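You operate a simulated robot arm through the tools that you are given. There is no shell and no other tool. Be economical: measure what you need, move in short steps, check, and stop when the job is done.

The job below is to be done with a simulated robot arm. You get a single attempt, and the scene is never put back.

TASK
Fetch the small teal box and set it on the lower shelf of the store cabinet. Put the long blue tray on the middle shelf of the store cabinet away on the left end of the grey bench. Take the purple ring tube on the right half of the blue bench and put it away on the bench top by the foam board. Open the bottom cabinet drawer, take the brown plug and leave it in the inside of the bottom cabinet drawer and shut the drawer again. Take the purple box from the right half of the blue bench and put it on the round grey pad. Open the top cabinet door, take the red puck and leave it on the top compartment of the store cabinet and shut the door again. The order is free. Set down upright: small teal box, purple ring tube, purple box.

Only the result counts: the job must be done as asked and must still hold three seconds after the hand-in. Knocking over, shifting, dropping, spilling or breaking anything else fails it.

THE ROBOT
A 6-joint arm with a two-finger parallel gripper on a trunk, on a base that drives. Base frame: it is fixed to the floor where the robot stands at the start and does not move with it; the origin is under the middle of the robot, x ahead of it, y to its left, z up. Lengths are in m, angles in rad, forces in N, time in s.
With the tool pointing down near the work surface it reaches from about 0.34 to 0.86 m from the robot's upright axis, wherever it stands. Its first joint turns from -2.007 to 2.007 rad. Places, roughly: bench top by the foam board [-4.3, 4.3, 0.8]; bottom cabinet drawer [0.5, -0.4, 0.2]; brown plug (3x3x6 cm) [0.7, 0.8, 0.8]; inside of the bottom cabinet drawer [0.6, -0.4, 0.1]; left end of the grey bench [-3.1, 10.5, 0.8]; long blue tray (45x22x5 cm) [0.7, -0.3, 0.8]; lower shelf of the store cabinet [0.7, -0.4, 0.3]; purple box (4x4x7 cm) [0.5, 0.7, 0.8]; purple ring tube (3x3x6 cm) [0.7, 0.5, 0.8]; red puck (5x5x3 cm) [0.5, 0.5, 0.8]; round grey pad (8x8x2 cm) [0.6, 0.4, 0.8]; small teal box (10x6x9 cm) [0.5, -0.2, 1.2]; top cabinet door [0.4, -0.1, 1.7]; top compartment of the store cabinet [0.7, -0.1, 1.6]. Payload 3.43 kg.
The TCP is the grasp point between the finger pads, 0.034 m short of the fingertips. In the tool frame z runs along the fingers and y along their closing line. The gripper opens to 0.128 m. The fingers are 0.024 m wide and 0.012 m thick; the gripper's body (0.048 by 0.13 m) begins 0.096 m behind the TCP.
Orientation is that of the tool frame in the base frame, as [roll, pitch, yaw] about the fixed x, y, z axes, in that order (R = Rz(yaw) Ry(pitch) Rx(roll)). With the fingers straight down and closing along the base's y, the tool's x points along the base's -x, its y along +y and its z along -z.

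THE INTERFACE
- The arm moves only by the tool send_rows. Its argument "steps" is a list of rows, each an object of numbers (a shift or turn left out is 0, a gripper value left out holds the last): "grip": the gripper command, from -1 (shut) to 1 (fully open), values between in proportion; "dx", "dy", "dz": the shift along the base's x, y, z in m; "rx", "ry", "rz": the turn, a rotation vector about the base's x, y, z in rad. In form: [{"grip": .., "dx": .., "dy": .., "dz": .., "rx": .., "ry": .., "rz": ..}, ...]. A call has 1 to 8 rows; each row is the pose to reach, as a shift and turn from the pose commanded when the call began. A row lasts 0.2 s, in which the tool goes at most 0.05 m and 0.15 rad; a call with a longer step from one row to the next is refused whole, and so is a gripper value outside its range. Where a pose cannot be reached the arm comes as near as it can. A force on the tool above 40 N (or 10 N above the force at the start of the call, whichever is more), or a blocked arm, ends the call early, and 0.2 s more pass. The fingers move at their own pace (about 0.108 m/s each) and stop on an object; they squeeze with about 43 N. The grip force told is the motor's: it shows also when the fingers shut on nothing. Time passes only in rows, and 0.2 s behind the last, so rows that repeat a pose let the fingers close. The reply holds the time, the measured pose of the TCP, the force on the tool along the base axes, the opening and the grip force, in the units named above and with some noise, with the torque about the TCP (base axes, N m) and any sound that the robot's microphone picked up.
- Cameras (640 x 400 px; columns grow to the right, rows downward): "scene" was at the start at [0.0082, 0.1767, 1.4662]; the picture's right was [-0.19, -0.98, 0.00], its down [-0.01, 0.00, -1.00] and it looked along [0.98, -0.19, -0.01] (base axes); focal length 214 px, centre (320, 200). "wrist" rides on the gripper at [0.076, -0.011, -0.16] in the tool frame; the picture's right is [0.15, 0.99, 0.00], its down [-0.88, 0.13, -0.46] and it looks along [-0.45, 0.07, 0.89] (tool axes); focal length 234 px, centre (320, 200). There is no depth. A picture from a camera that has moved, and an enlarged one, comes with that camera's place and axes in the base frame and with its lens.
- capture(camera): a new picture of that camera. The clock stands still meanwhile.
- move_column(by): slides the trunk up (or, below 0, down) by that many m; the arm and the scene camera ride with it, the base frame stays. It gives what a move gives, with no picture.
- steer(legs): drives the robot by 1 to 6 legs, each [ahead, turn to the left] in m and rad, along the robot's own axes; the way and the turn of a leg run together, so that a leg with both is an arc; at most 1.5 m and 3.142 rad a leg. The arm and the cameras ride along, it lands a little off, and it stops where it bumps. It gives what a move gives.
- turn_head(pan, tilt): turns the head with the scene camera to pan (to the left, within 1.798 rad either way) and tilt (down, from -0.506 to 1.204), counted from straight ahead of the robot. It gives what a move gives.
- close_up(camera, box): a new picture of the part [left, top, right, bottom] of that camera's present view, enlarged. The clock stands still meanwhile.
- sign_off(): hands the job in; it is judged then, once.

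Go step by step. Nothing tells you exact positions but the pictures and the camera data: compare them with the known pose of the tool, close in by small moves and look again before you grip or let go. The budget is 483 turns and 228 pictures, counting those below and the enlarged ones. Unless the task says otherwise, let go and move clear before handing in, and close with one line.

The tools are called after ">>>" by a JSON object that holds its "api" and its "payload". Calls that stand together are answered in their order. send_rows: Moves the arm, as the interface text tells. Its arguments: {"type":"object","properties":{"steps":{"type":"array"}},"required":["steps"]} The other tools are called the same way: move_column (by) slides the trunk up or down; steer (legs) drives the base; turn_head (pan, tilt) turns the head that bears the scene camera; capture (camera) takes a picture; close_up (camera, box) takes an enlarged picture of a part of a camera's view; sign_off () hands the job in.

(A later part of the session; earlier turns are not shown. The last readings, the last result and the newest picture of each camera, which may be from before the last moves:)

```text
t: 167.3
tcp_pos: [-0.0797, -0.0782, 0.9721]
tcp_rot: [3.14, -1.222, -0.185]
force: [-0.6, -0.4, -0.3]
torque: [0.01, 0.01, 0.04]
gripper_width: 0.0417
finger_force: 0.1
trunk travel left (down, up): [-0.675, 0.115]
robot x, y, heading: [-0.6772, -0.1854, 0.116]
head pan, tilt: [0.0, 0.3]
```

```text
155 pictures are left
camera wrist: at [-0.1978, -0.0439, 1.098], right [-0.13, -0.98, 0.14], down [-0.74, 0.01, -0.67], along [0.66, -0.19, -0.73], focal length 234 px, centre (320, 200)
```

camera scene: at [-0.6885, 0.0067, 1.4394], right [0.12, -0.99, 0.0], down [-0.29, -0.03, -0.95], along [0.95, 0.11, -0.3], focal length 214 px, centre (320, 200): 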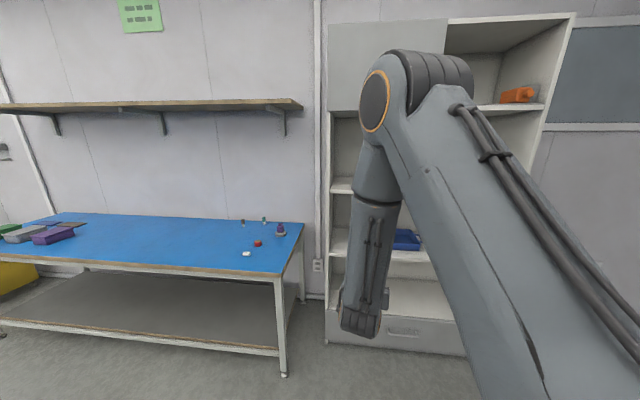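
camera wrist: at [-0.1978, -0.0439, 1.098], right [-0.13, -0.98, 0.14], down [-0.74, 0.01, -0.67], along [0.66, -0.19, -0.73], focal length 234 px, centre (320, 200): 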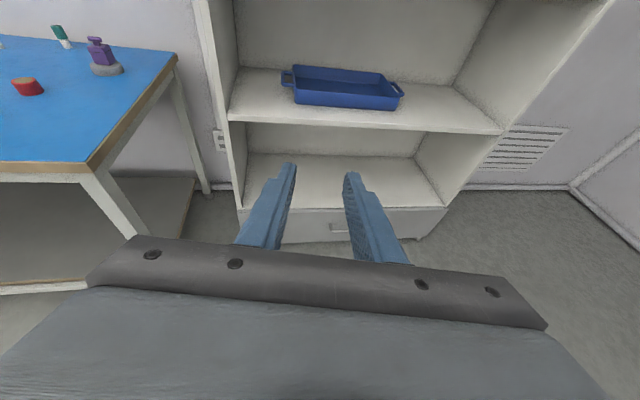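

The cabinet is ahead. Next is the teal box on the upper shelf: I square up, raise the tool and align it with +x.

>>> {"api": "steer", "payload": {"legs": [[0, -0.116]]}}

>>> {"api": "send_rows", "payload": {"steps": [{"dz": 0.045, "rz": 0.1}, {"dz": 0.09, "rz": 0.2}, {"dz": 0.135, "rz": 0.3}, {"dz": 0.18, "rz": 0.3}, {"dz": 0.22, "rz": 0.3}, {"dz": 0.25, "rz": 0.3, "grip": 0.6}, {"dz": 0.25, "rz": 0.3}]}}

>>> {"api": "capture", "payload": {"camera": "wrist"}}

>>> {"api": "capture", "payload": {"camera": "scene"}}

```text
t: 168.3
tcp_pos: [-0.0696, -0.1492, 0.9733]
tcp_rot: [3.141, -1.221, -0.304]
force: [-0.4, -0.6, 0.3]
torque: [0.03, 0.0, 0.03]
gripper_width: 0.0414
finger_force: 0.1
trunk travel left (down, up): [-0.675, 0.115]
robot x, y, heading: [-0.6804, -0.1865, 0.003]
head pan, tilt: [0.0, 0.3]
```

```text
t: 169.9
tcp_pos: [-0.0709, -0.1501, 1.222]
tcp_rot: [3.136, -1.219, -0.005]
force: [-0.1, 0.0, 0.4]
torque: [-0.02, 0.01, 0.01]
gripper_width: 0.1022
finger_force: 0.0
out of reach, approached as far as the arm can: row 3, 4, 5
trunk travel left (down, up): [-0.675, 0.115]
robot x, y, heading: [-0.6811, -0.1864, -0.003]
head pan, tilt: [0.0, 0.3]
```

```text
154 pictures are left
camera wrist: at [-0.1936, -0.1353, 1.3485], right [0.04, -0.99, 0.14], down [-0.73, -0.12, -0.67], along [0.68, -0.08, -0.73], focal length 234 px, centre (320, 200)
```

wrist: 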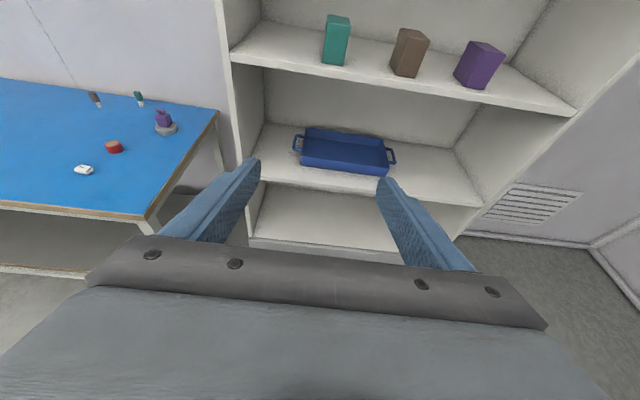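

```text
153 pictures are left
camera scene: at [-0.6654, 0.0067, 1.4395], right [0.0, -1.0, 0.0], down [-0.3, 0.0, -0.96], along [0.96, 0.0, -0.3], focal length 214 px, centre (320, 200)
```

scene: 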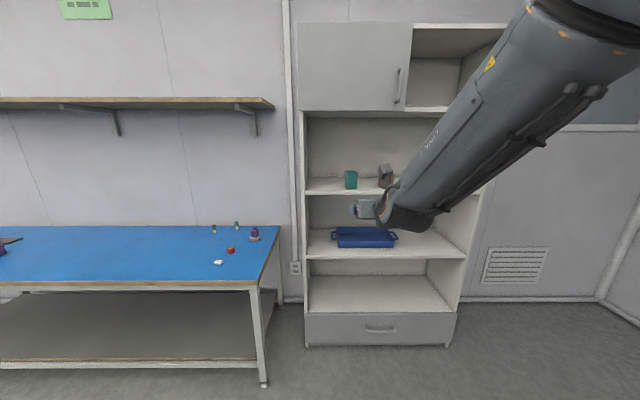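

The view is square-on now; I zoom for measuring boxes, tray and door handle.

>>> {"api": "close_up", "payload": {"camera": "scene", "box": [295, 100, 495, 260]}}

>>> {"api": "close_up", "payload": {"camera": "scene", "box": [290, 15, 420, 115]}}

>>> {"api": "close_up", "payload": {"camera": "scene", "box": [295, 240, 475, 360]}}

>>> {"api": "close_up", "payload": {"camera": "wrist", "box": [220, 0, 580, 220]}}

```text
2.50 times, centred on (395, 180) of scene
camera zoom: at [-0.6654, 0.0067, 1.4395], right [0.0, -1.0, 0.0], down [-0.3, 0.0, -0.96], along [0.96, 0.0, -0.3], focal length 536 px, centre (132, 250)
```

zoom: 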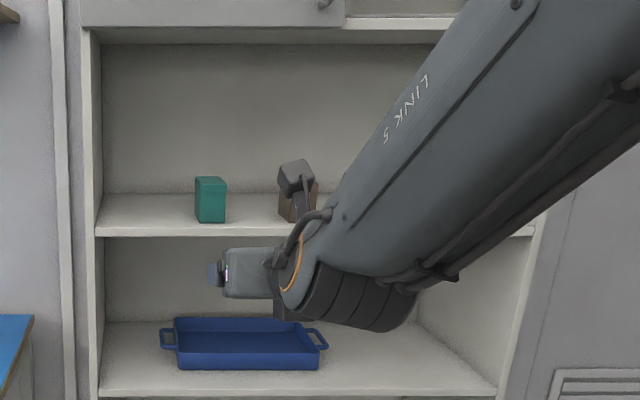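

```text
4.00 times, centred on (355, 65) of scene
camera zoom: at [-0.6654, 0.0067, 1.4395], right [0.0, -1.0, 0.0], down [-0.3, 0.0, -0.96], along [0.96, 0.0, -0.3], focal length 858 px, centre (180, 740)
```

zoom: 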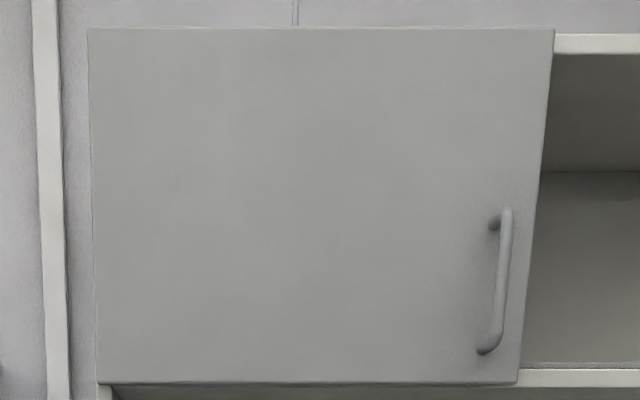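

```text
3.33 times, centred on (385, 300) of scene
camera zoom: at [-0.6654, 0.0067, 1.4395], right [0.0, -1.0, 0.0], down [-0.3, 0.0, -0.96], along [0.96, 0.0, -0.3], focal length 715 px, centre (103, -133)
```

zoom: 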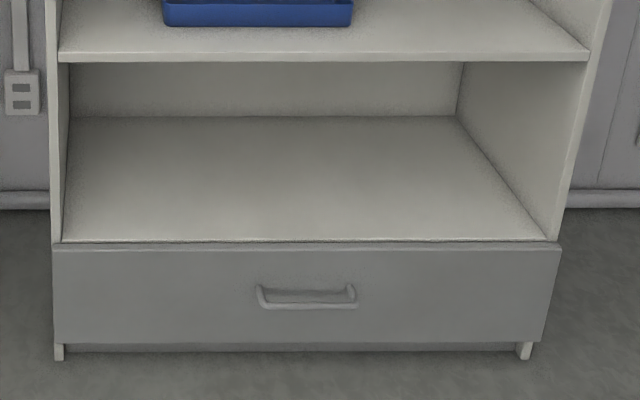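

```text
1.78 times, centred on (400, 110) of wrist
camera zoom: at [-0.1936, -0.1353, 1.3485], right [0.04, -0.99, 0.14], down [-0.73, -0.12, -0.67], along [0.68, -0.08, -0.73], focal length 416 px, centre (178, 360)
```

zoom: 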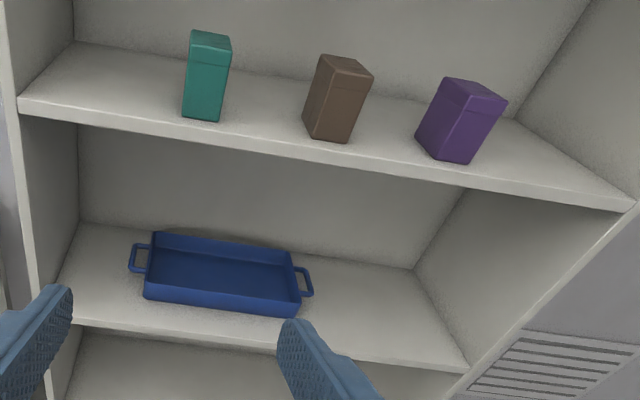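

Teal box: front face x≈0.53, y −0.15…−0.207, shelf top z≈1.13. I drive 0.48 m forward.

>>> {"api": "steer", "payload": {"legs": [[0.46, 0.003]]}}

>>> {"api": "send_rows", "payload": {"steps": [{"dy": -0.01, "dz": 0.0}, {"dy": -0.027, "dz": -0.01}, {"dy": -0.027, "dz": -0.01}]}}

>>> {"api": "capture", "payload": {"camera": "wrist"}}

>>> {"api": "capture", "payload": {"camera": "scene"}}

```text
t: 172.7
tcp_pos: [0.3843, -0.1474, 1.223]
tcp_rot: [3.134, -1.219, -0.003]
force: [-0.2, -0.6, -0.6]
torque: [0.05, -0.01, -0.02]
gripper_width: 0.1022
finger_force: 0.1
trunk travel left (down, up): [-0.675, 0.115]
robot x, y, heading: [-0.2215, -0.1849, 0.0]
head pan, tilt: [0.0, 0.3]
```

```text
t: 173.4
tcp_pos: [0.3853, -0.1571, 1.2173]
tcp_rot: [3.119, -1.216, -0.003]
force: [-0.5, 0.0, 1.3]
torque: [-0.03, 0.0, 0.0]
gripper_width: 0.1022
finger_force: 0.1
out of reach, approached as far as the arm can: row 1, 2, 3
trunk travel left (down, up): [-0.675, 0.115]
robot x, y, heading: [-0.2218, -0.1896, -0.001]
head pan, tilt: [0.0, 0.3]
```

```text
148 pictures are left
camera wrist: at [0.2633, -0.1406, 1.3431], right [0.03, -0.99, 0.15], down [-0.74, -0.12, -0.67], along [0.68, -0.09, -0.73], focal length 234 px, centre (320, 200)
```

wrist: 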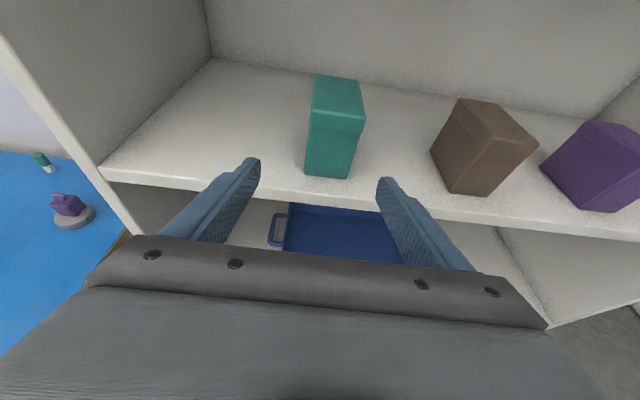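

```text
147 pictures are left
camera scene: at [-0.2102, 0.0063, 1.4395], right [0.0, -1.0, 0.0], down [-0.3, 0.0, -0.96], along [0.96, 0.0, -0.3], focal length 214 px, centre (320, 200)
```

scene: 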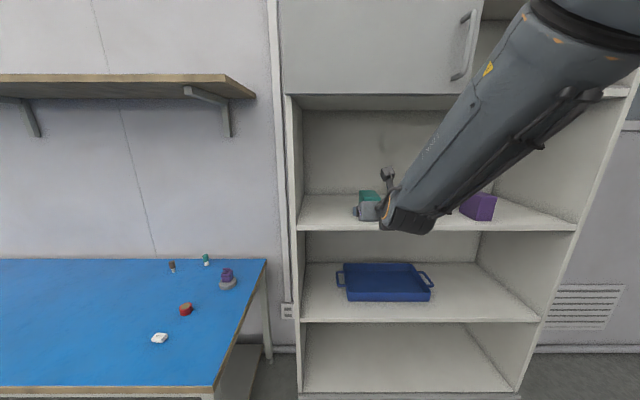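

This pose sits at a joint limit (the arm folded sideways). I back off and undo the yaw to recover the good arm posture.

>>> {"api": "steer", "payload": {"legs": [[-0.46, 0]]}}

>>> {"api": "send_rows", "payload": {"steps": [{"rz": -0.1, "dz": -0.04}, {"rz": -0.2, "dz": -0.08}, {"rz": -0.3, "dz": -0.12}, {"rz": -0.35, "dz": -0.16}, {"rz": -0.35, "dz": -0.2}, {"rz": -0.35, "dz": -0.2}]}}

>>> {"api": "capture", "payload": {"camera": "scene"}}

```text
t: 176.2
tcp_pos: [-0.0843, -0.1609, 1.2172]
tcp_rot: [3.117, -1.216, -0.012]
force: [-0.1, 0.6, 0.1]
torque: [0.01, -0.01, -0.02]
gripper_width: 0.1026
finger_force: 0.1
trunk travel left (down, up): [-0.675, 0.115]
robot x, y, heading: [-0.6931, -0.1865, -0.014]
head pan, tilt: [0.0, 0.3]
```

```text
t: 177.7
tcp_pos: [-0.0808, -0.1599, 1.0164]
tcp_rot: [3.117, -1.218, -0.363]
force: [0.0, 0.5, 0.6]
torque: [0.02, 0.0, 0.06]
gripper_width: 0.1023
finger_force: 0.1
trunk travel left (down, up): [-0.675, 0.115]
robot x, y, heading: [-0.692, -0.1839, -0.011]
head pan, tilt: [0.0, 0.3]
```

```text
146 pictures are left
camera scene: at [-0.6771, 0.0088, 1.4395], right [-0.01, -1.0, 0.0], down [-0.3, 0.0, -0.96], along [0.96, -0.01, -0.3], focal length 214 px, centre (320, 200)
```

scene: 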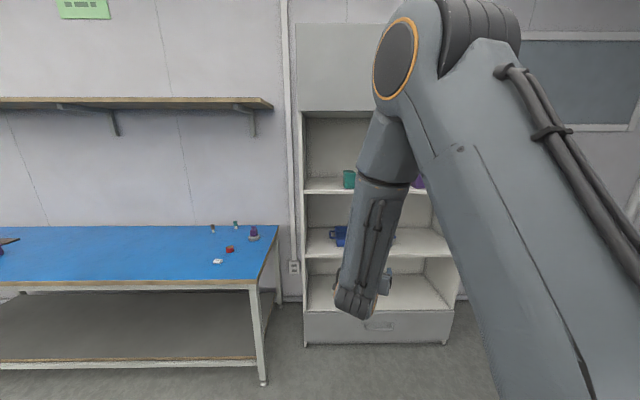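

Good posture again. I will keep the tool yawed −0.35 to the robot and face the cabinet obliquely. Drive round to the approach line.

>>> {"api": "steer", "payload": {"legs": [[0, -1.56], [0.479, 0], [0, 1.923]]}}

>>> {"api": "send_rows", "payload": {"steps": [{"dz": 0.04}, {"dz": 0.08}, {"dz": 0.12}, {"dz": 0.16}, {"dz": 0.2}, {"dz": 0.2}]}}

>>> {"api": "capture", "payload": {"camera": "scene"}}

```text
t: 189.0
tcp_pos: [-0.1465, -0.3852, 1.0168]
tcp_rot: [3.118, -1.217, 0.051]
force: [0.5, -0.1, -0.6]
torque: [-0.03, 0.04, 0.01]
gripper_width: 0.1022
finger_force: 0.1
trunk travel left (down, up): [-0.675, 0.115]
robot x, y, heading: [-0.6981, -0.6526, 0.408]
head pan, tilt: [0.0, 0.3]
```

```text
t: 190.4
tcp_pos: [-0.1476, -0.3865, 1.2162]
tcp_rot: [3.122, -1.217, 0.052]
force: [0.3, 0.6, -0.8]
torque: [0.01, 0.01, -0.04]
gripper_width: 0.1023
finger_force: 0.2
trunk travel left (down, up): [-0.675, 0.115]
robot x, y, heading: [-0.6956, -0.6536, 0.408]
head pan, tilt: [0.0, 0.3]
```

```text
145 pictures are left
camera scene: at [-0.7593, -0.4712, 1.4395], right [0.39, -0.92, 0.0], down [-0.27, -0.12, -0.96], along [0.88, 0.38, -0.3], focal length 214 px, centre (320, 200)
```

scene: 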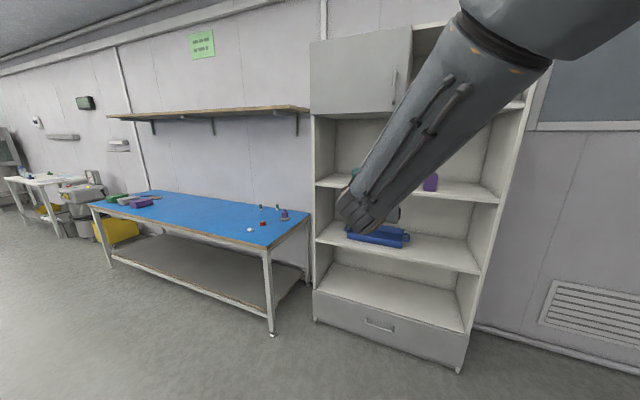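

I extend the arm forward to flatten the elbow and lower the trunk a bit for clearance under the door.

>>> {"api": "send_rows", "payload": {"steps": [{"dx": 0.045, "dy": 0.02}, {"dx": 0.09, "dy": 0.04}, {"dx": 0.138, "dy": 0.06}, {"dx": 0.138, "dy": 0.06}]}}

>>> {"api": "capture", "payload": {"camera": "scene"}}

>>> {"api": "capture", "payload": {"camera": "wrist"}}

```text
refused: row 3 steps farther than a row can; nothing moved
```

```text
144 pictures are left
camera scene: at [-0.7593, -0.4712, 1.4395], right [0.39, -0.92, 0.0], down [-0.27, -0.12, -0.96], along [0.88, 0.38, -0.3], focal length 214 px, centre (320, 200)
```

scene: 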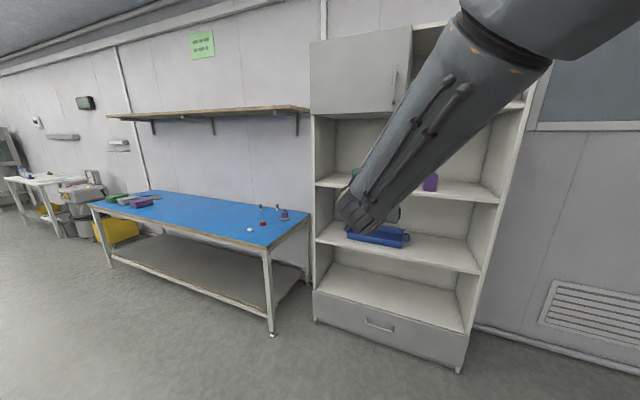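

```text
143 pictures are left
camera wrist: at [-0.2708, -0.3774, 1.3428], right [0.08, -0.99, 0.15], down [-0.73, -0.16, -0.67], along [0.68, -0.05, -0.73], focal length 234 px, centre (320, 200)
```

wrist: 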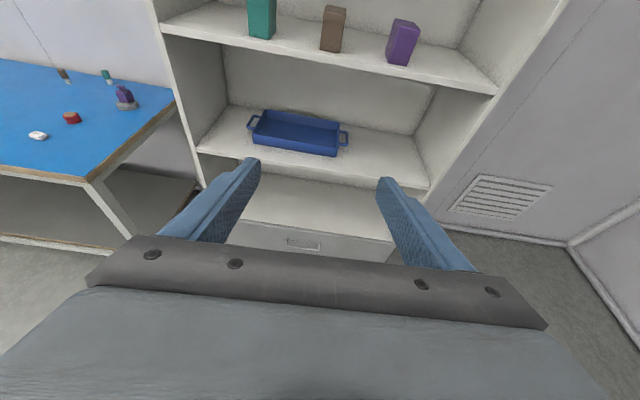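

>>> {"api": "send_rows", "payload": {"steps": [{"dx": 0.04, "dy": 0.017}, {"dx": 0.08, "dy": 0.034}, {"dx": 0.11, "dy": 0.048}, {"dx": 0.138, "dy": 0.06}, {"dx": 0.138, "dy": 0.06}]}}

>>> {"api": "steer", "payload": {"legs": [[0, -0.1], [0.5, 0], [0, 0.1]]}}

>>> {"api": "capture", "payload": {"camera": "scene"}}

>>> {"api": "capture", "payload": {"camera": "wrist"}}

```text
t: 191.6
tcp_pos: [-0.0102, -0.3244, 1.219]
tcp_rot: [3.12, -1.216, 0.053]
force: [0.5, 0.9, 0.1]
torque: [0.03, 0.01, -0.01]
gripper_width: 0.1023
finger_force: 0.0
trunk travel left (down, up): [-0.675, 0.115]
robot x, y, heading: [-0.6956, -0.656, 0.404]
head pan, tilt: [0.0, 0.3]
```

```text
t: 195.6
tcp_pos: [0.4668, -0.168, 1.2194]
tcp_rot: [3.119, -1.215, 0.061]
force: [0.3, 0.3, 0.7]
torque: [0.0, 0.0, -0.01]
gripper_width: 0.1024
finger_force: 0.2
trunk travel left (down, up): [-0.675, 0.115]
robot x, y, heading: [-0.2111, -0.5038, 0.414]
head pan, tilt: [0.0, 0.3]
```

```text
142 pictures are left
camera scene: at [-0.2819, -0.32, 1.4395], right [0.4, -0.92, 0.0], down [-0.27, -0.12, -0.96], along [0.87, 0.38, -0.3], focal length 214 px, centre (320, 200)
```

scene: 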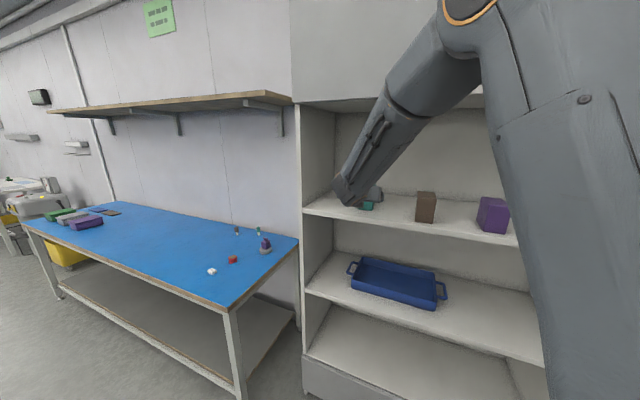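

```text
141 pictures are left
camera wrist: at [0.343, -0.1594, 1.3452], right [0.09, -0.99, 0.15], down [-0.73, -0.16, -0.67], along [0.68, -0.05, -0.73], focal length 234 px, centre (320, 200)
```

wrist: 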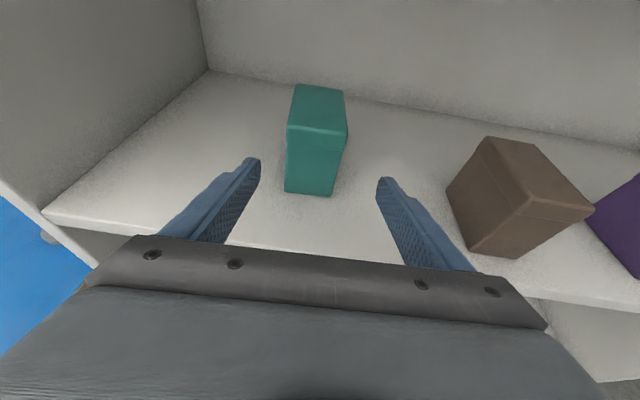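

Box front at x≈0.55, centre y≈−0.16. I slide the fingers around it.

>>> {"api": "send_rows", "payload": {"steps": [{"dx": 0.03, "dy": 0.008, "dz": -0.02}, {"dx": 0.06, "dy": 0.008, "dz": -0.039}, {"dx": 0.095, "dy": 0.009, "dz": -0.039}, {"dx": 0.12, "dy": 0.01, "dz": -0.039}, {"dx": 0.12, "dy": 0.01, "dz": -0.039}]}}

>>> {"api": "capture", "payload": {"camera": "wrist"}}

```text
t: 196.8
tcp_pos: [0.5861, -0.1586, 1.1837]
tcp_rot: [3.118, -1.216, 0.061]
force: [0.7, 0.1, -0.8]
torque: [0.0, 0.0, 0.0]
gripper_width: 0.1026
finger_force: 0.2
trunk travel left (down, up): [-0.675, 0.115]
robot x, y, heading: [-0.2175, -0.5032, 0.415]
head pan, tilt: [0.0, 0.3]
```

```text
140 pictures are left
camera wrist: at [0.4627, -0.1505, 1.31], right [0.09, -0.99, 0.15], down [-0.73, -0.16, -0.67], along [0.68, -0.05, -0.73], focal length 234 px, centre (320, 200)
```

wrist: 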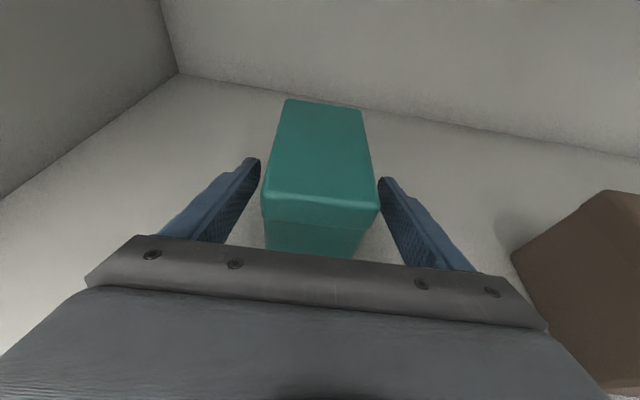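

>>> {"api": "send_rows", "payload": {"steps": [{"grip": -1}, {}, {}, {}, {"dz": 0.015}, {"dz": 0.03}, {"dz": 0.03}]}}

>>> {"api": "capture", "payload": {"camera": "wrist"}}

```text
t: 198.4
tcp_pos: [0.5858, -0.1562, 1.2104]
tcp_rot: [3.118, -1.217, 0.06]
force: [0.3, 0.4, -1.1]
torque: [0.02, 0.04, 0.01]
gripper_width: 0.0578
finger_force: 43.1
trunk travel left (down, up): [-0.675, 0.115]
robot x, y, heading: [-0.2175, -0.5048, 0.414]
head pan, tilt: [0.0, 0.3]
```

```text
139 pictures are left
camera wrist: at [0.4634, -0.1482, 1.3372], right [0.09, -0.99, 0.15], down [-0.73, -0.16, -0.67], along [0.68, -0.05, -0.73], focal length 234 px, centre (320, 200)
```

wrist: 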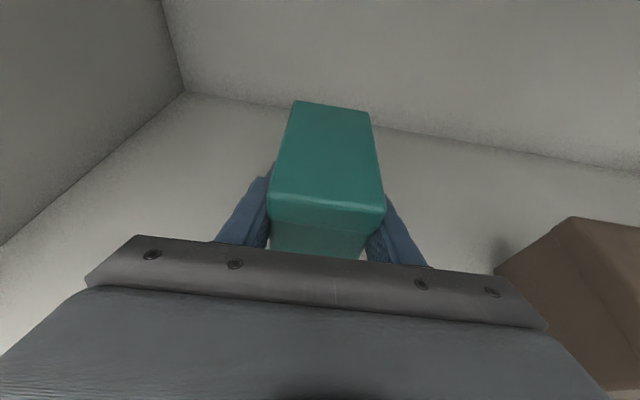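

The teal box is in hand. I pull it straight out, then lower with arm and trunk.

>>> {"api": "send_rows", "payload": {"steps": [{"dx": -0.045}, {"dx": -0.09}, {"dx": -0.135}, {"dx": -0.18}, {"dx": -0.22}, {"dx": -0.24}, {"dx": -0.24}]}}

>>> {"api": "send_rows", "payload": {"steps": [{"dz": -0.045}, {"dz": -0.09}, {"dz": -0.135}, {"dz": -0.18}, {"dz": -0.21}, {"dz": -0.21}]}}

>>> {"api": "capture", "payload": {"camera": "scene"}}

```text
t: 200.0
tcp_pos: [0.3447, -0.155, 1.21]
tcp_rot: [3.119, -1.216, 0.06]
force: [-0.6, -0.6, -1.4]
torque: [0.01, 0.02, 0.02]
gripper_width: 0.0578
finger_force: 43.3
trunk travel left (down, up): [-0.675, 0.115]
robot x, y, heading: [-0.2186, -0.5031, 0.419]
head pan, tilt: [0.0, 0.3]
```

```text
t: 201.4
tcp_pos: [0.3453, -0.1609, 0.9987]
tcp_rot: [3.119, -1.217, 0.059]
force: [0.2, 0.6, -1.5]
torque: [-0.01, 0.0, -0.03]
gripper_width: 0.0578
finger_force: 43.0
trunk travel left (down, up): [-0.675, 0.115]
robot x, y, heading: [-0.2173, -0.5035, 0.417]
head pan, tilt: [0.0, 0.3]
```

```text
138 pictures are left
camera scene: at [-0.282, -0.32, 1.4395], right [0.4, -0.92, 0.0], down [-0.27, -0.12, -0.96], along [0.87, 0.38, -0.3], focal length 214 px, centre (320, 200)
```

scene: 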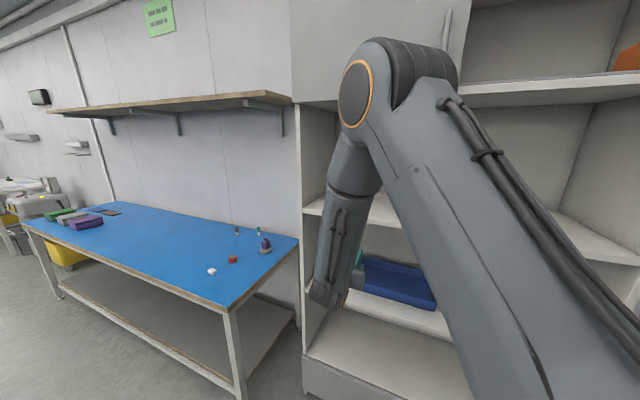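

>>> {"api": "send_rows", "payload": {"steps": [{"dy": -0.045}, {"dy": -0.09}, {"dy": -0.135}, {"dy": -0.18}, {"dy": -0.18}]}}

>>> {"api": "move_column", "payload": {"by": -0.56}}

>>> {"api": "capture", "payload": {"camera": "wrist"}}

>>> {"api": "capture", "payload": {"camera": "scene"}}

```text
t: 202.6
tcp_pos: [0.3444, -0.3363, 0.9989]
tcp_rot: [3.119, -1.216, 0.061]
force: [-0.4, 0.0, -1.1]
torque: [0.0, 0.01, 0.01]
gripper_width: 0.0577
finger_force: 42.8
trunk travel left (down, up): [-0.675, 0.115]
robot x, y, heading: [-0.2151, -0.5051, 0.412]
head pan, tilt: [0.0, 0.3]
```

```text
refused: -0.56 is not a number from -0.4 to 0.4
```

```text
137 pictures are left
camera wrist: at [0.221, -0.3279, 1.125], right [0.09, -0.99, 0.15], down [-0.73, -0.16, -0.67], along [0.68, -0.05, -0.73], focal length 234 px, centre (320, 200)
```

wrist: 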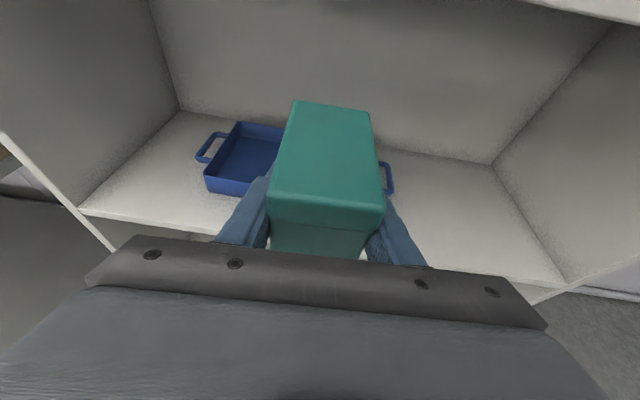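

```text
136 pictures are left
camera scene: at [-0.2819, -0.32, 1.4395], right [0.4, -0.92, 0.0], down [-0.27, -0.12, -0.96], along [0.87, 0.38, -0.3], focal length 214 px, centre (320, 200)
```

scene: 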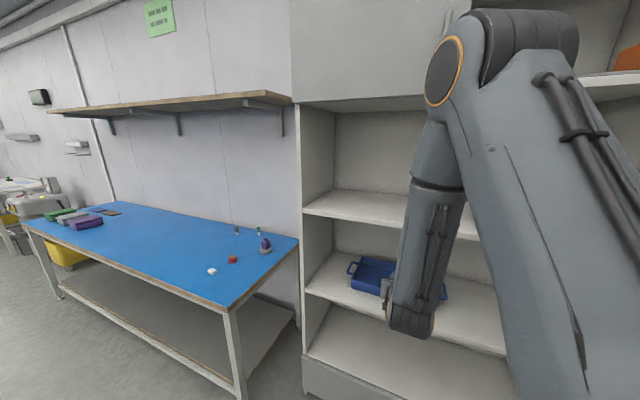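

>>> {"api": "move_column", "payload": {"by": -0.4}}

>>> {"api": "move_column", "payload": {"by": -0.16}}

>>> {"api": "capture", "payload": {"camera": "wrist"}}

>>> {"api": "capture", "payload": {"camera": "scene"}}

```text
t: 206.4
tcp_pos: [0.4336, -0.3002, 0.6014]
tcp_rot: [3.119, -1.216, 0.061]
force: [-0.9, 0.1, -1.2]
torque: [0.04, 0.02, 0.0]
gripper_width: 0.058
finger_force: 42.8
trunk travel left (down, up): [-0.275, 0.515]
robot x, y, heading: [-0.2163, -0.4976, 0.411]
head pan, tilt: [0.0, 0.3]
```

```text
t: 208.3
tcp_pos: [0.4703, -0.2836, 0.4396]
tcp_rot: [3.119, -1.218, 0.061]
force: [-0.4, 0.7, -1.4]
torque: [0.01, 0.01, -0.02]
gripper_width: 0.0575
finger_force: 43.1
trunk travel left (down, up): [-0.115, 0.675]
robot x, y, heading: [-0.2161, -0.5041, 0.416]
head pan, tilt: [0.0, 0.3]
```

```text
135 pictures are left
camera wrist: at [0.3468, -0.275, 0.5662], right [0.09, -0.99, 0.15], down [-0.73, -0.16, -0.67], along [0.68, -0.05, -0.73], focal length 234 px, centre (320, 200)
```

wrist: 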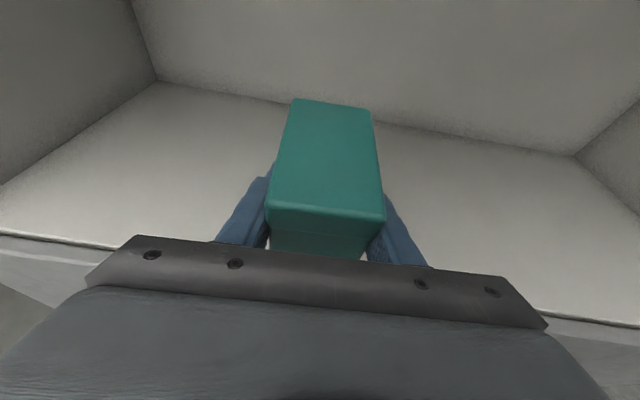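

```text
134 pictures are left
camera scene: at [-0.1392, -0.2574, 0.8795], right [0.4, -0.92, 0.0], down [-0.27, -0.12, -0.96], along [0.87, 0.38, -0.3], focal length 214 px, centre (320, 200)
```

scene: 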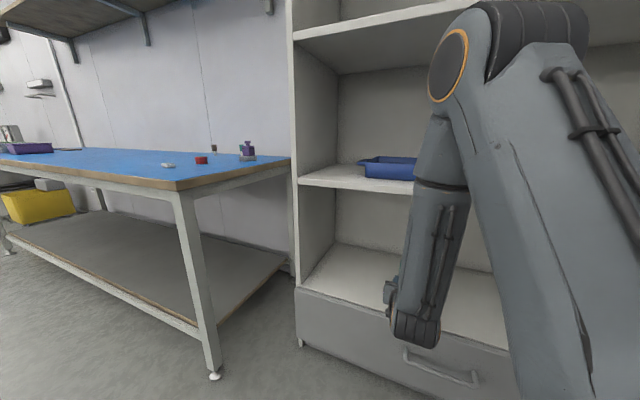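

The trunk rail leans forward (moved me +0.13 m in x), no harm done. Now I carry the box in and lower it.

>>> {"api": "send_rows", "payload": {"steps": [{"dx": 0.04}, {"dx": 0.08}, {"dx": 0.12, "dz": -0.02}, {"dx": 0.13, "dz": -0.05}, {"dx": 0.13, "dz": -0.07}, {"dx": 0.13, "dz": -0.077}, {"dx": 0.13, "dz": -0.077}]}}

>>> {"api": "capture", "payload": {"camera": "wrist"}}

>>> {"api": "close_up", "payload": {"camera": "scene", "box": [290, 180, 520, 360]}}

```text
t: 209.9
tcp_pos: [0.6001, -0.2833, 0.366]
tcp_rot: [3.12, -1.222, 0.059]
force: [-3.4, 0.2, 19.6]
torque: [0.6, 1.23, 0.11]
gripper_width: 0.0575
finger_force: 43.7
trunk travel left (down, up): [-0.115, 0.675]
robot x, y, heading: [-0.2177, -0.5025, 0.413]
head pan, tilt: [0.0, 0.3]
```

```text
133 pictures are left
camera wrist: at [0.4759, -0.2747, 0.4912], right [0.09, -0.99, 0.14], down [-0.72, -0.16, -0.67], along [0.68, -0.04, -0.73], focal length 234 px, centre (320, 200)
```

wrist: 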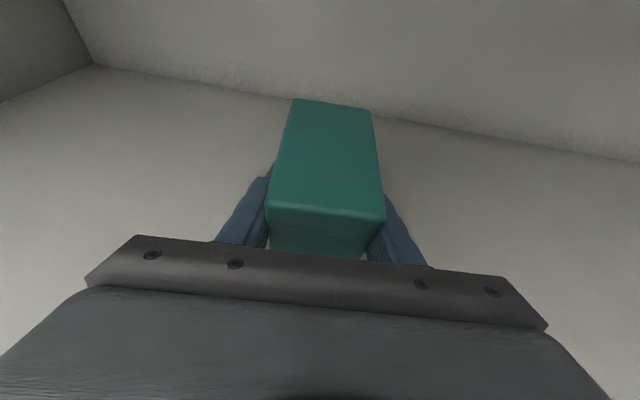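

```text
2.22 times, centred on (405, 270) of scene
camera zoom: at [-0.1398, -0.2577, 0.8798], right [0.4, -0.92, 0.0], down [-0.27, -0.12, -0.96], along [0.88, 0.38, -0.3], focal length 477 px, centre (131, 44)
```

zoom: 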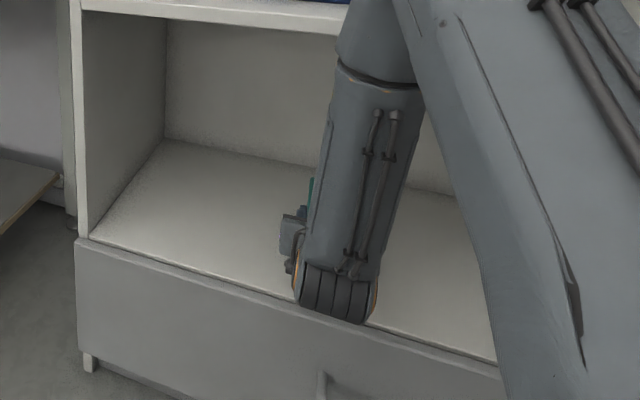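

Contact at the near-left bottom corner, it seems. I ease up a bit and read the force.

>>> {"api": "send_rows", "payload": {"steps": [{"dz": 0.002}, {"dz": 0.003}, {"dz": 0.003}]}}

>>> {"api": "close_up", "payload": {"camera": "wrist", "box": [200, 60, 440, 270]}}

```text
t: 210.7
tcp_pos: [0.6002, -0.2828, 0.3648]
tcp_rot: [3.12, -1.217, 0.06]
force: [0.9, 2.7, 5.9]
torque: [0.26, 0.28, -0.15]
gripper_width: 0.0579
finger_force: 42.9
trunk travel left (down, up): [-0.115, 0.675]
robot x, y, heading: [-0.2182, -0.5019, 0.412]
head pan, tilt: [0.0, 0.3]
```

```text
1.90 times, centred on (320, 165) of wrist
camera zoom: at [0.4763, -0.2752, 0.4918], right [0.09, -0.99, 0.15], down [-0.73, -0.16, -0.67], along [0.68, -0.05, -0.73], focal length 446 px, centre (320, 267)
```

zoom: 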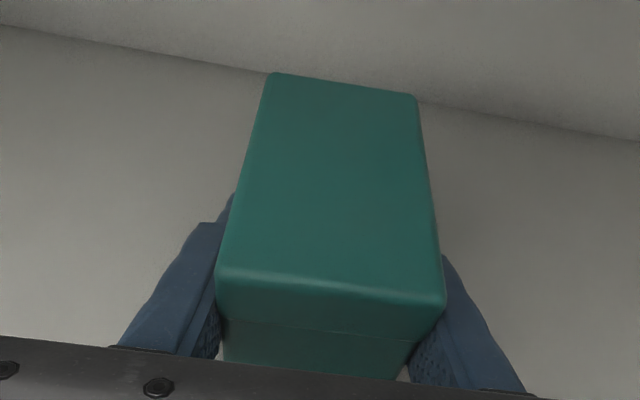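

Light contact. I release and back straight out.

>>> {"api": "send_rows", "payload": {"steps": [{"grip": 0.2}, {}, {}, {}]}}

>>> {"api": "capture", "payload": {"camera": "wrist"}}

```text
t: 211.7
tcp_pos: [0.5992, -0.2833, 0.3655]
tcp_rot: [3.119, -1.216, 0.06]
force: [-0.2, 0.4, -0.2]
torque: [0.0, -0.02, 0.02]
gripper_width: 0.077
finger_force: 0.1
trunk travel left (down, up): [-0.115, 0.675]
robot x, y, heading: [-0.2174, -0.5049, 0.412]
head pan, tilt: [0.0, 0.3]
```

```text
130 pictures are left
camera wrist: at [0.4764, -0.2752, 0.492], right [0.09, -0.99, 0.15], down [-0.73, -0.16, -0.67], along [0.68, -0.05, -0.73], focal length 234 px, centre (320, 200)
```

wrist: 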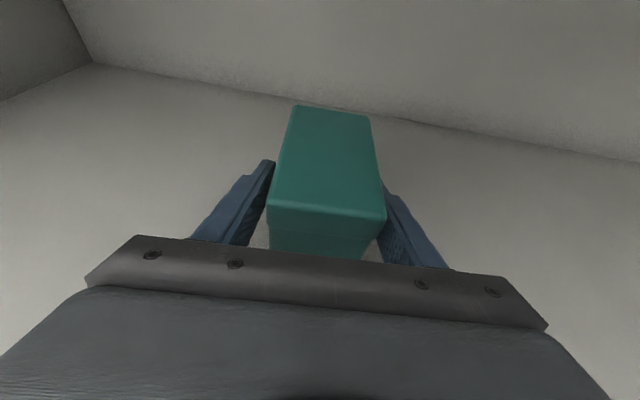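

>>> {"api": "send_rows", "payload": {"steps": [{"grip": 0.7}, {}, {"dx": -0.04}, {"dx": -0.08}, {"dx": -0.12, "dz": 0.01}, {"dx": -0.16, "dz": 0.02}, {"dx": -0.2, "dz": 0.03}]}}

>>> {"api": "capture", "payload": {"camera": "wrist"}}

```text
t: 213.3
tcp_pos: [0.4357, -0.2671, 0.3779]
tcp_rot: [3.12, -1.216, 0.059]
force: [0.3, 0.6, -0.5]
torque: [0.01, 0.0, -0.01]
gripper_width: 0.1088
finger_force: 0.1
out of reach, approached as far as the arm can: row 6, 7
trunk travel left (down, up): [-0.115, 0.675]
robot x, y, heading: [-0.2128, -0.5022, 0.412]
head pan, tilt: [0.0, 0.3]
```

```text
129 pictures are left
camera wrist: at [0.3134, -0.2588, 0.5049], right [0.09, -0.99, 0.15], down [-0.73, -0.16, -0.67], along [0.68, -0.05, -0.73], focal length 234 px, centre (320, 200)
```

wrist: 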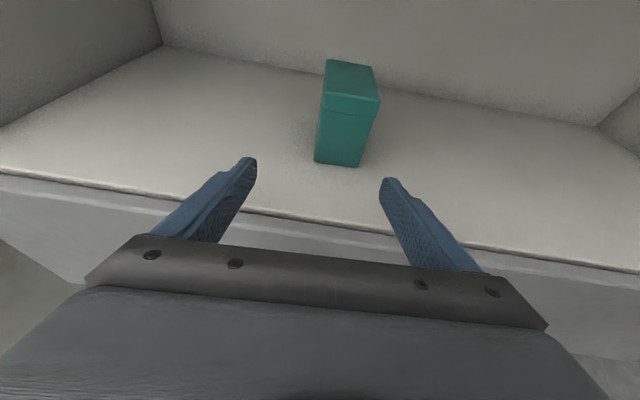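

The teal box stands on the lower shelf. Next the drawer: I back off, square up at y≈−0.4 and roll the tool 90° to grip the horizontal handle.

>>> {"api": "steer", "payload": {"legs": [[-0.22, 0], [0, -1.094], [-0.29, 0], [0, 0.682]]}}

>>> {"api": "capture", "payload": {"camera": "scene"}}

```text
t: 221.1
tcp_pos: [0.055, -0.4524, 0.3783]
tcp_rot: [3.117, -1.216, -0.351]
force: [-0.5, -0.7, 0.0]
torque: [0.03, -0.01, -0.01]
gripper_width: 0.1088
finger_force: 0.0
trunk travel left (down, up): [-0.115, 0.675]
robot x, y, heading: [-0.6379, -0.4073, 0.003]
head pan, tilt: [0.0, 0.3]
```

```text
128 pictures are left
camera scene: at [-0.4682, -0.2124, 0.8795], right [0.0, -1.0, 0.0], down [-0.3, 0.0, -0.96], along [0.96, 0.0, -0.3], focal length 214 px, centre (320, 200)
```

scene: 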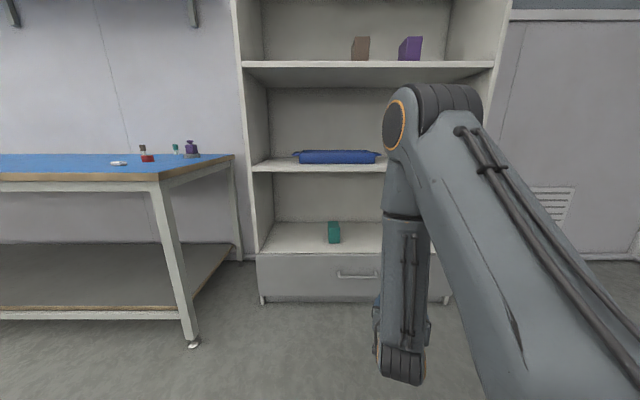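

>>> {"api": "close_up", "payload": {"camera": "scene", "box": [250, 215, 400, 310]}}

```text
4.21 times, centred on (325, 262) of scene
camera zoom: at [-0.4682, -0.2124, 0.8795], right [0.0, -1.0, 0.0], down [-0.3, 0.0, -0.96], along [0.96, 0.0, -0.3], focal length 903 px, centre (299, -63)
```

zoom: 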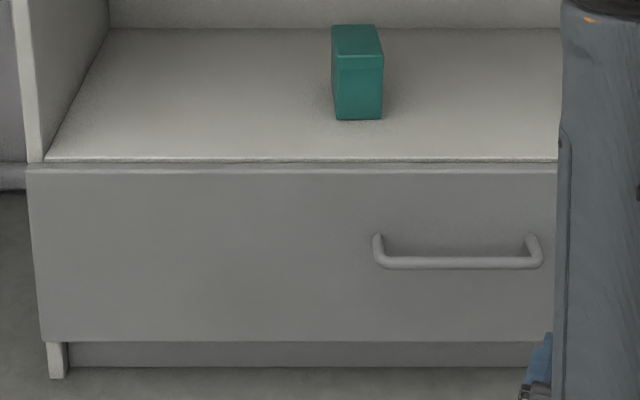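

Handle bar is at about x 0.42, y −0.40, z 0.205. I roll the tool 90° about its axis, then level it along +x.

>>> {"api": "send_rows", "payload": {"steps": [{"rx": 0.1258, "ry": -0.0461, "rz": -0.0496}, {"rx": 0.2516, "ry": -0.0922, "rz": -0.0992}, {"rx": 0.3774, "ry": -0.1383, "rz": -0.1488}, {"rx": 0.5032, "ry": -0.1844, "rz": -0.1984}, {"rx": 0.629, "ry": -0.2305, "rz": -0.248}, {"rx": 0.7548, "ry": -0.2766, "rz": -0.2976}, {"rx": 0.8806, "ry": -0.3227, "rz": -0.3472}, {"rx": 1.0064, "ry": -0.3688, "rz": -0.3968}]}}

>>> {"api": "send_rows", "payload": {"steps": [{"rx": 0.1258, "ry": -0.0461, "rz": -0.0496}, {"rx": 0.2516, "ry": -0.0922, "rz": -0.0992}, {"rx": 0.3774, "ry": -0.1383, "rz": -0.1488}, {"rx": 0.3774, "ry": -0.1383, "rz": -0.1488}]}}

>>> {"api": "send_rows", "payload": {"steps": [{"rz": 0.117}, {"rz": 0.234}, {"rz": 0.351}, {"rz": 0.351}]}}

>>> {"api": "send_rows", "payload": {"steps": [{"ry": -0.12}, {"ry": -0.24}, {"ry": -0.355}, {"ry": -0.355}]}}

>>> {"api": "capture", "payload": {"camera": "wrist"}}

>>> {"api": "capture", "payload": {"camera": "scene"}}

```text
t: 222.9
tcp_pos: [0.0569, -0.4528, 0.379]
tcp_rot: [-1.98, -0.398, -1.764]
force: [0.3, -0.3, -0.3]
torque: [0.0, 0.02, -0.01]
gripper_width: 0.1085
finger_force: 0.0
trunk travel left (down, up): [-0.115, 0.675]
robot x, y, heading: [-0.6346, -0.4084, 0.002]
head pan, tilt: [0.0, 0.3]
```

```text
t: 223.9
tcp_pos: [0.0578, -0.4518, 0.3774]
tcp_rot: [-1.947, 0.0, -1.923]
force: [0.3, 0.4, -1.1]
torque: [0.0, 0.01, 0.0]
gripper_width: 0.1085
finger_force: 0.0
trunk travel left (down, up): [-0.115, 0.675]
robot x, y, heading: [-0.636, -0.4049, 0.001]
head pan, tilt: [0.0, 0.3]
```

```text
t: 224.9
tcp_pos: [0.0677, -0.4035, 0.375]
tcp_rot: [-1.947, -0.014, -1.719]
force: [-0.3, -1.3, -0.8]
torque: [-0.04, 0.06, 0.03]
gripper_width: 0.1089
finger_force: 0.0
out of reach, approached as far as the arm can: row 1, 2, 3, 4
trunk travel left (down, up): [-0.115, 0.675]
robot x, y, heading: [-0.6375, -0.4055, 0.001]
head pan, tilt: [0.0, 0.3]
```

```text
t: 225.9
tcp_pos: [0.0699, -0.4019, 0.3759]
tcp_rot: [-1.595, 0.041, -1.717]
force: [0.2, 0.2, 0.8]
torque: [0.0, -0.04, -0.01]
gripper_width: 0.109
finger_force: 0.0
trunk travel left (down, up): [-0.115, 0.675]
robot x, y, heading: [-0.6381, -0.405, 0.001]
head pan, tilt: [0.0, 0.3]
```

```text
126 pictures are left
camera wrist: at [-0.0988, -0.4537, 0.3879], right [-0.04, -0.1, -0.99], down [-0.33, 0.94, -0.08], along [0.94, 0.32, -0.07], focal length 234 px, centre (320, 200)
```

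wrist: 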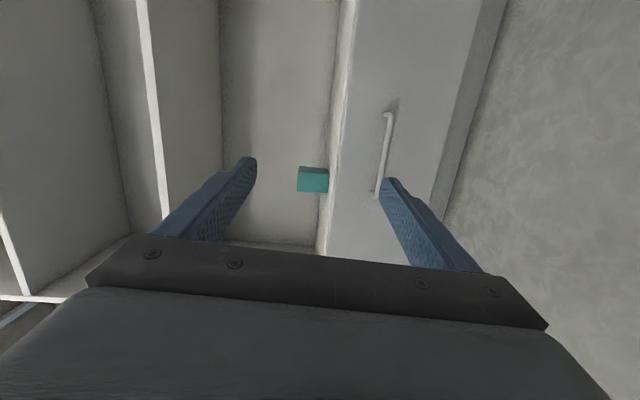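

```text
125 pictures are left
camera scene: at [-0.4683, -0.2124, 0.8795], right [0.0, -1.0, 0.0], down [-0.3, 0.0, -0.96], along [0.96, 0.0, -0.3], focal length 214 px, centre (320, 200)
```

scene: 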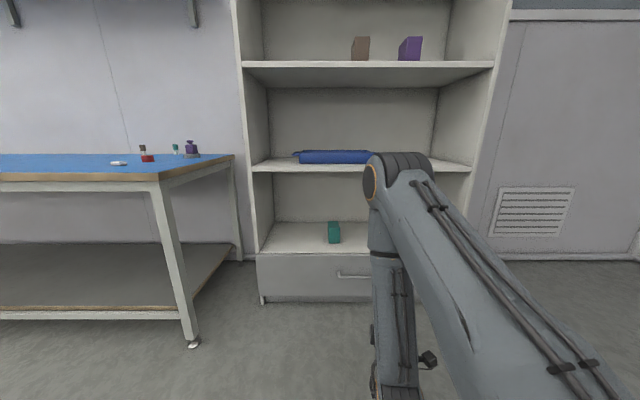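

>>> {"api": "send_rows", "payload": {"steps": [{"dx": 0.04, "dz": -0.02, "rz": 0.04}, {"dx": 0.08, "dz": -0.05, "rz": 0.08}, {"dx": 0.1, "dz": -0.09, "rz": 0.12}, {"dx": 0.12, "dz": -0.13, "rz": 0.146}, {"dx": 0.12, "dz": -0.17, "rz": 0.146}, {"dx": 0.12, "dz": -0.17, "rz": 0.146}]}}

>>> {"api": "capture", "payload": {"camera": "wrist"}}

```text
t: 227.3
tcp_pos: [0.1806, -0.3366, 0.2102]
tcp_rot: [-1.594, 0.04, -1.632]
force: [-0.1, 0.2, 0.5]
torque: [-0.02, -0.02, 0.0]
gripper_width: 0.109
finger_force: 0.0
out of reach, approached as far as the arm can: row 1, 2, 3, 4, 5, 6
trunk travel left (down, up): [-0.115, 0.675]
robot x, y, heading: [-0.6399, -0.4072, 0.002]
head pan, tilt: [0.0, 0.3]
```

```text
124 pictures are left
camera wrist: at [0.0175, -0.4025, 0.2222], right [-0.03, -0.11, -0.99], down [-0.4, 0.91, -0.09], along [0.91, 0.4, -0.07], focal length 234 px, centre (320, 200)
```

wrist: 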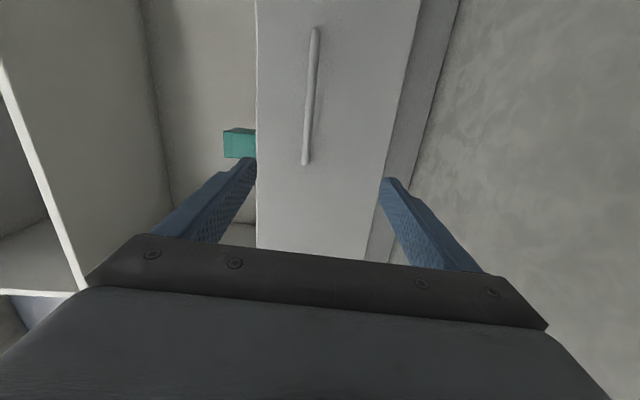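

A wrist joint limit couples yaw to azimuth (−0.15), so I set the base heading to +0.15 to have the tool along +x.

>>> {"api": "steer", "payload": {"legs": [[0, -0.532], [0.19, 0], [0, 0.68]]}}

>>> {"api": "send_rows", "payload": {"steps": [{"dy": -0.03}, {"dy": -0.05, "rz": -0.03}, {"dy": -0.05, "rz": -0.05, "grip": 0.1}, {"dy": -0.05, "rz": -0.05}]}}

>>> {"api": "capture", "payload": {"camera": "wrist"}}

>>> {"api": "capture", "payload": {"camera": "scene"}}

```text
t: 232.1
tcp_pos: [0.3316, -0.3145, 0.2107]
tcp_rot: [-1.595, 0.038, -1.485]
force: [0.5, -0.2, 0.2]
torque: [-0.02, -0.01, 0.02]
gripper_width: 0.1087
finger_force: 0.1
trunk travel left (down, up): [-0.115, 0.675]
robot x, y, heading: [-0.4632, -0.5044, 0.154]
head pan, tilt: [0.0, 0.3]
```

```text
t: 233.1
tcp_pos: [0.3277, -0.3558, 0.2097]
tcp_rot: [-1.592, 0.04, -1.544]
force: [0.1, -0.2, -0.8]
torque: [0.0, 0.02, 0.02]
gripper_width: 0.0704
finger_force: 0.0
out of reach, approached as far as the arm can: row 1, 2, 3, 4
trunk travel left (down, up): [-0.115, 0.675]
robot x, y, heading: [-0.4674, -0.5032, 0.152]
head pan, tilt: [0.0, 0.3]
```

```text
123 pictures are left
camera wrist: at [0.1711, -0.4352, 0.2213], right [-0.02, -0.11, -0.99], down [-0.48, 0.87, -0.09], along [0.88, 0.48, -0.07], focal length 234 px, centre (320, 200)
```

wrist: 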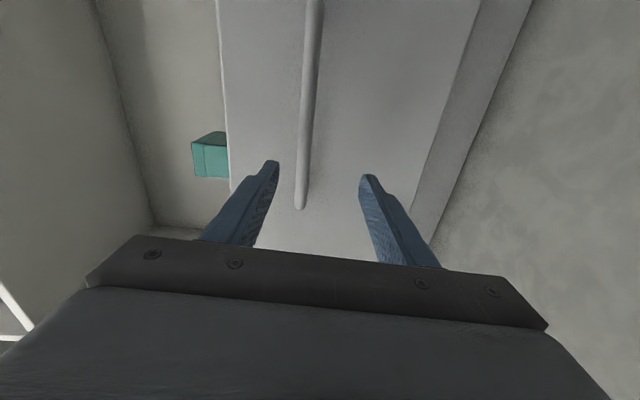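

```text
122 pictures are left
camera scene: at [-0.3297, -0.287, 0.8795], right [0.15, -0.99, 0.0], down [-0.29, -0.04, -0.96], along [0.94, 0.14, -0.3], focal length 214 px, centre (320, 200)
```

scene: 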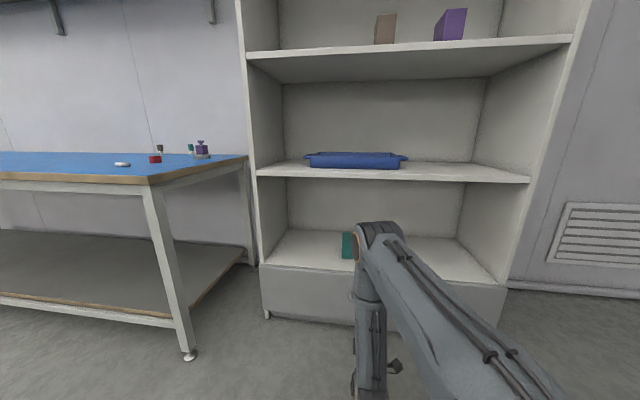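

Bar height reads z≈0.222 from the wrist view. I move 6 cm closer and line up.

>>> {"api": "steer", "payload": {"legs": [[0.05, 0]]}}

>>> {"api": "send_rows", "payload": {"steps": [{"dy": -0.02, "dz": 0.01, "rz": -0.03}, {"dy": -0.04, "dz": 0.012, "rz": -0.06}, {"dy": -0.04, "dz": 0.012, "rz": -0.06}]}}

>>> {"api": "capture", "payload": {"camera": "wrist"}}

```text
t: 234.1
tcp_pos: [0.3783, -0.3475, 0.2086]
tcp_rot: [-1.591, 0.038, -1.542]
force: [-0.3, 0.4, -0.4]
torque: [-0.01, -0.02, -0.01]
gripper_width: 0.0704
finger_force: 0.0
trunk travel left (down, up): [-0.115, 0.675]
robot x, y, heading: [-0.4187, -0.4968, 0.15]
head pan, tilt: [0.0, 0.3]
```

```text
t: 234.9
tcp_pos: [0.3766, -0.3867, 0.2211]
tcp_rot: [-1.593, 0.039, -1.604]
force: [0.4, 0.6, 0.0]
torque: [-0.01, 0.01, -0.03]
gripper_width: 0.0704
finger_force: 0.0
trunk travel left (down, up): [-0.115, 0.675]
robot x, y, heading: [-0.4155, -0.4989, 0.148]
head pan, tilt: [0.0, 0.3]
```

```text
121 pictures are left
camera wrist: at [0.2163, -0.4568, 0.2325], right [-0.03, -0.11, -0.99], down [-0.43, 0.9, -0.09], along [0.9, 0.42, -0.07], focal length 234 px, centre (320, 200)
```

wrist: 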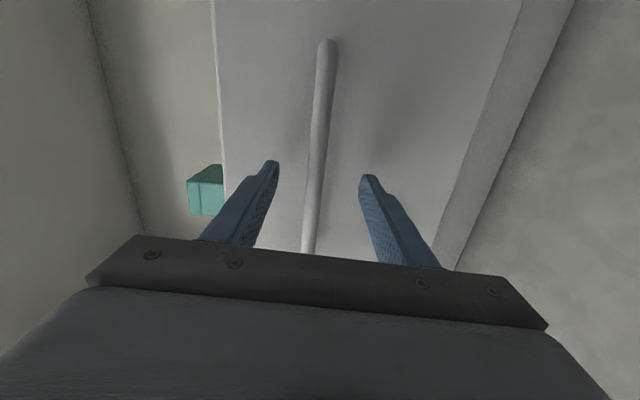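

>>> {"api": "send_rows", "payload": {"steps": [{"dx": 0.02}, {"dx": 0.04}, {"dx": 0.04}, {"dx": 0.04, "grip": -1}, {"dx": 0.04}, {"dx": 0.04}, {"dx": 0.04}]}}

>>> {"api": "capture", "payload": {"camera": "wrist"}}

```text
t: 235.4
tcp_pos: [0.4025, -0.3859, 0.2197]
tcp_rot: [-1.598, 0.037, -1.616]
force: [-8.5, 0.0, 5.9]
torque: [0.04, -0.66, 0.02]
gripper_width: 0.0734
finger_force: 3.1
out of reach, approached as far as the arm can: row 2
trunk travel left (down, up): [-0.115, 0.675]
robot x, y, heading: [-0.4147, -0.4913, 0.15]
head pan, tilt: [0.0, 0.3]
stopped in row 2: the force on the tool passed its limit at 72 N (the readings are from after the stop); the commanded pose is now the measured one
```

```text
120 pictures are left
camera wrist: at [0.2412, -0.4536, 0.2319], right [-0.03, -0.11, -0.99], down [-0.42, 0.9, -0.09], along [0.91, 0.41, -0.07], focal length 234 px, centre (320, 200)
```

wrist: 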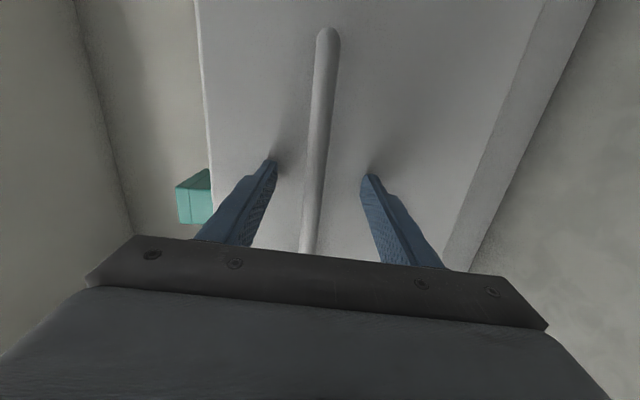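

The tips touched the drawer face (front plane x≈0.437). I back off 5 mm and close on the bar.

>>> {"api": "send_rows", "payload": {"steps": [{"dx": -0.006}, {"dx": -0.006}, {"dx": -0.006, "grip": -1}, {"dx": -0.006}, {"dx": -0.006}, {"dx": -0.006}]}}

```text
t: 236.5
tcp_pos: [0.3974, -0.3843, 0.2239]
tcp_rot: [-1.585, 0.035, -1.615]
force: [-13.6, -2.2, 16.6]
torque: [-1.2, 0.03, 0.32]
gripper_width: 0.0143
finger_force: 45.3
trunk travel left (down, up): [-0.115, 0.675]
robot x, y, heading: [-0.4184, -0.493, 0.149]
head pan, tilt: [0.0, 0.3]
stopped in row 5: the force on the tool passed its limit at 42 N (the readings are from after the stop); the commanded pose is now the measured one
```

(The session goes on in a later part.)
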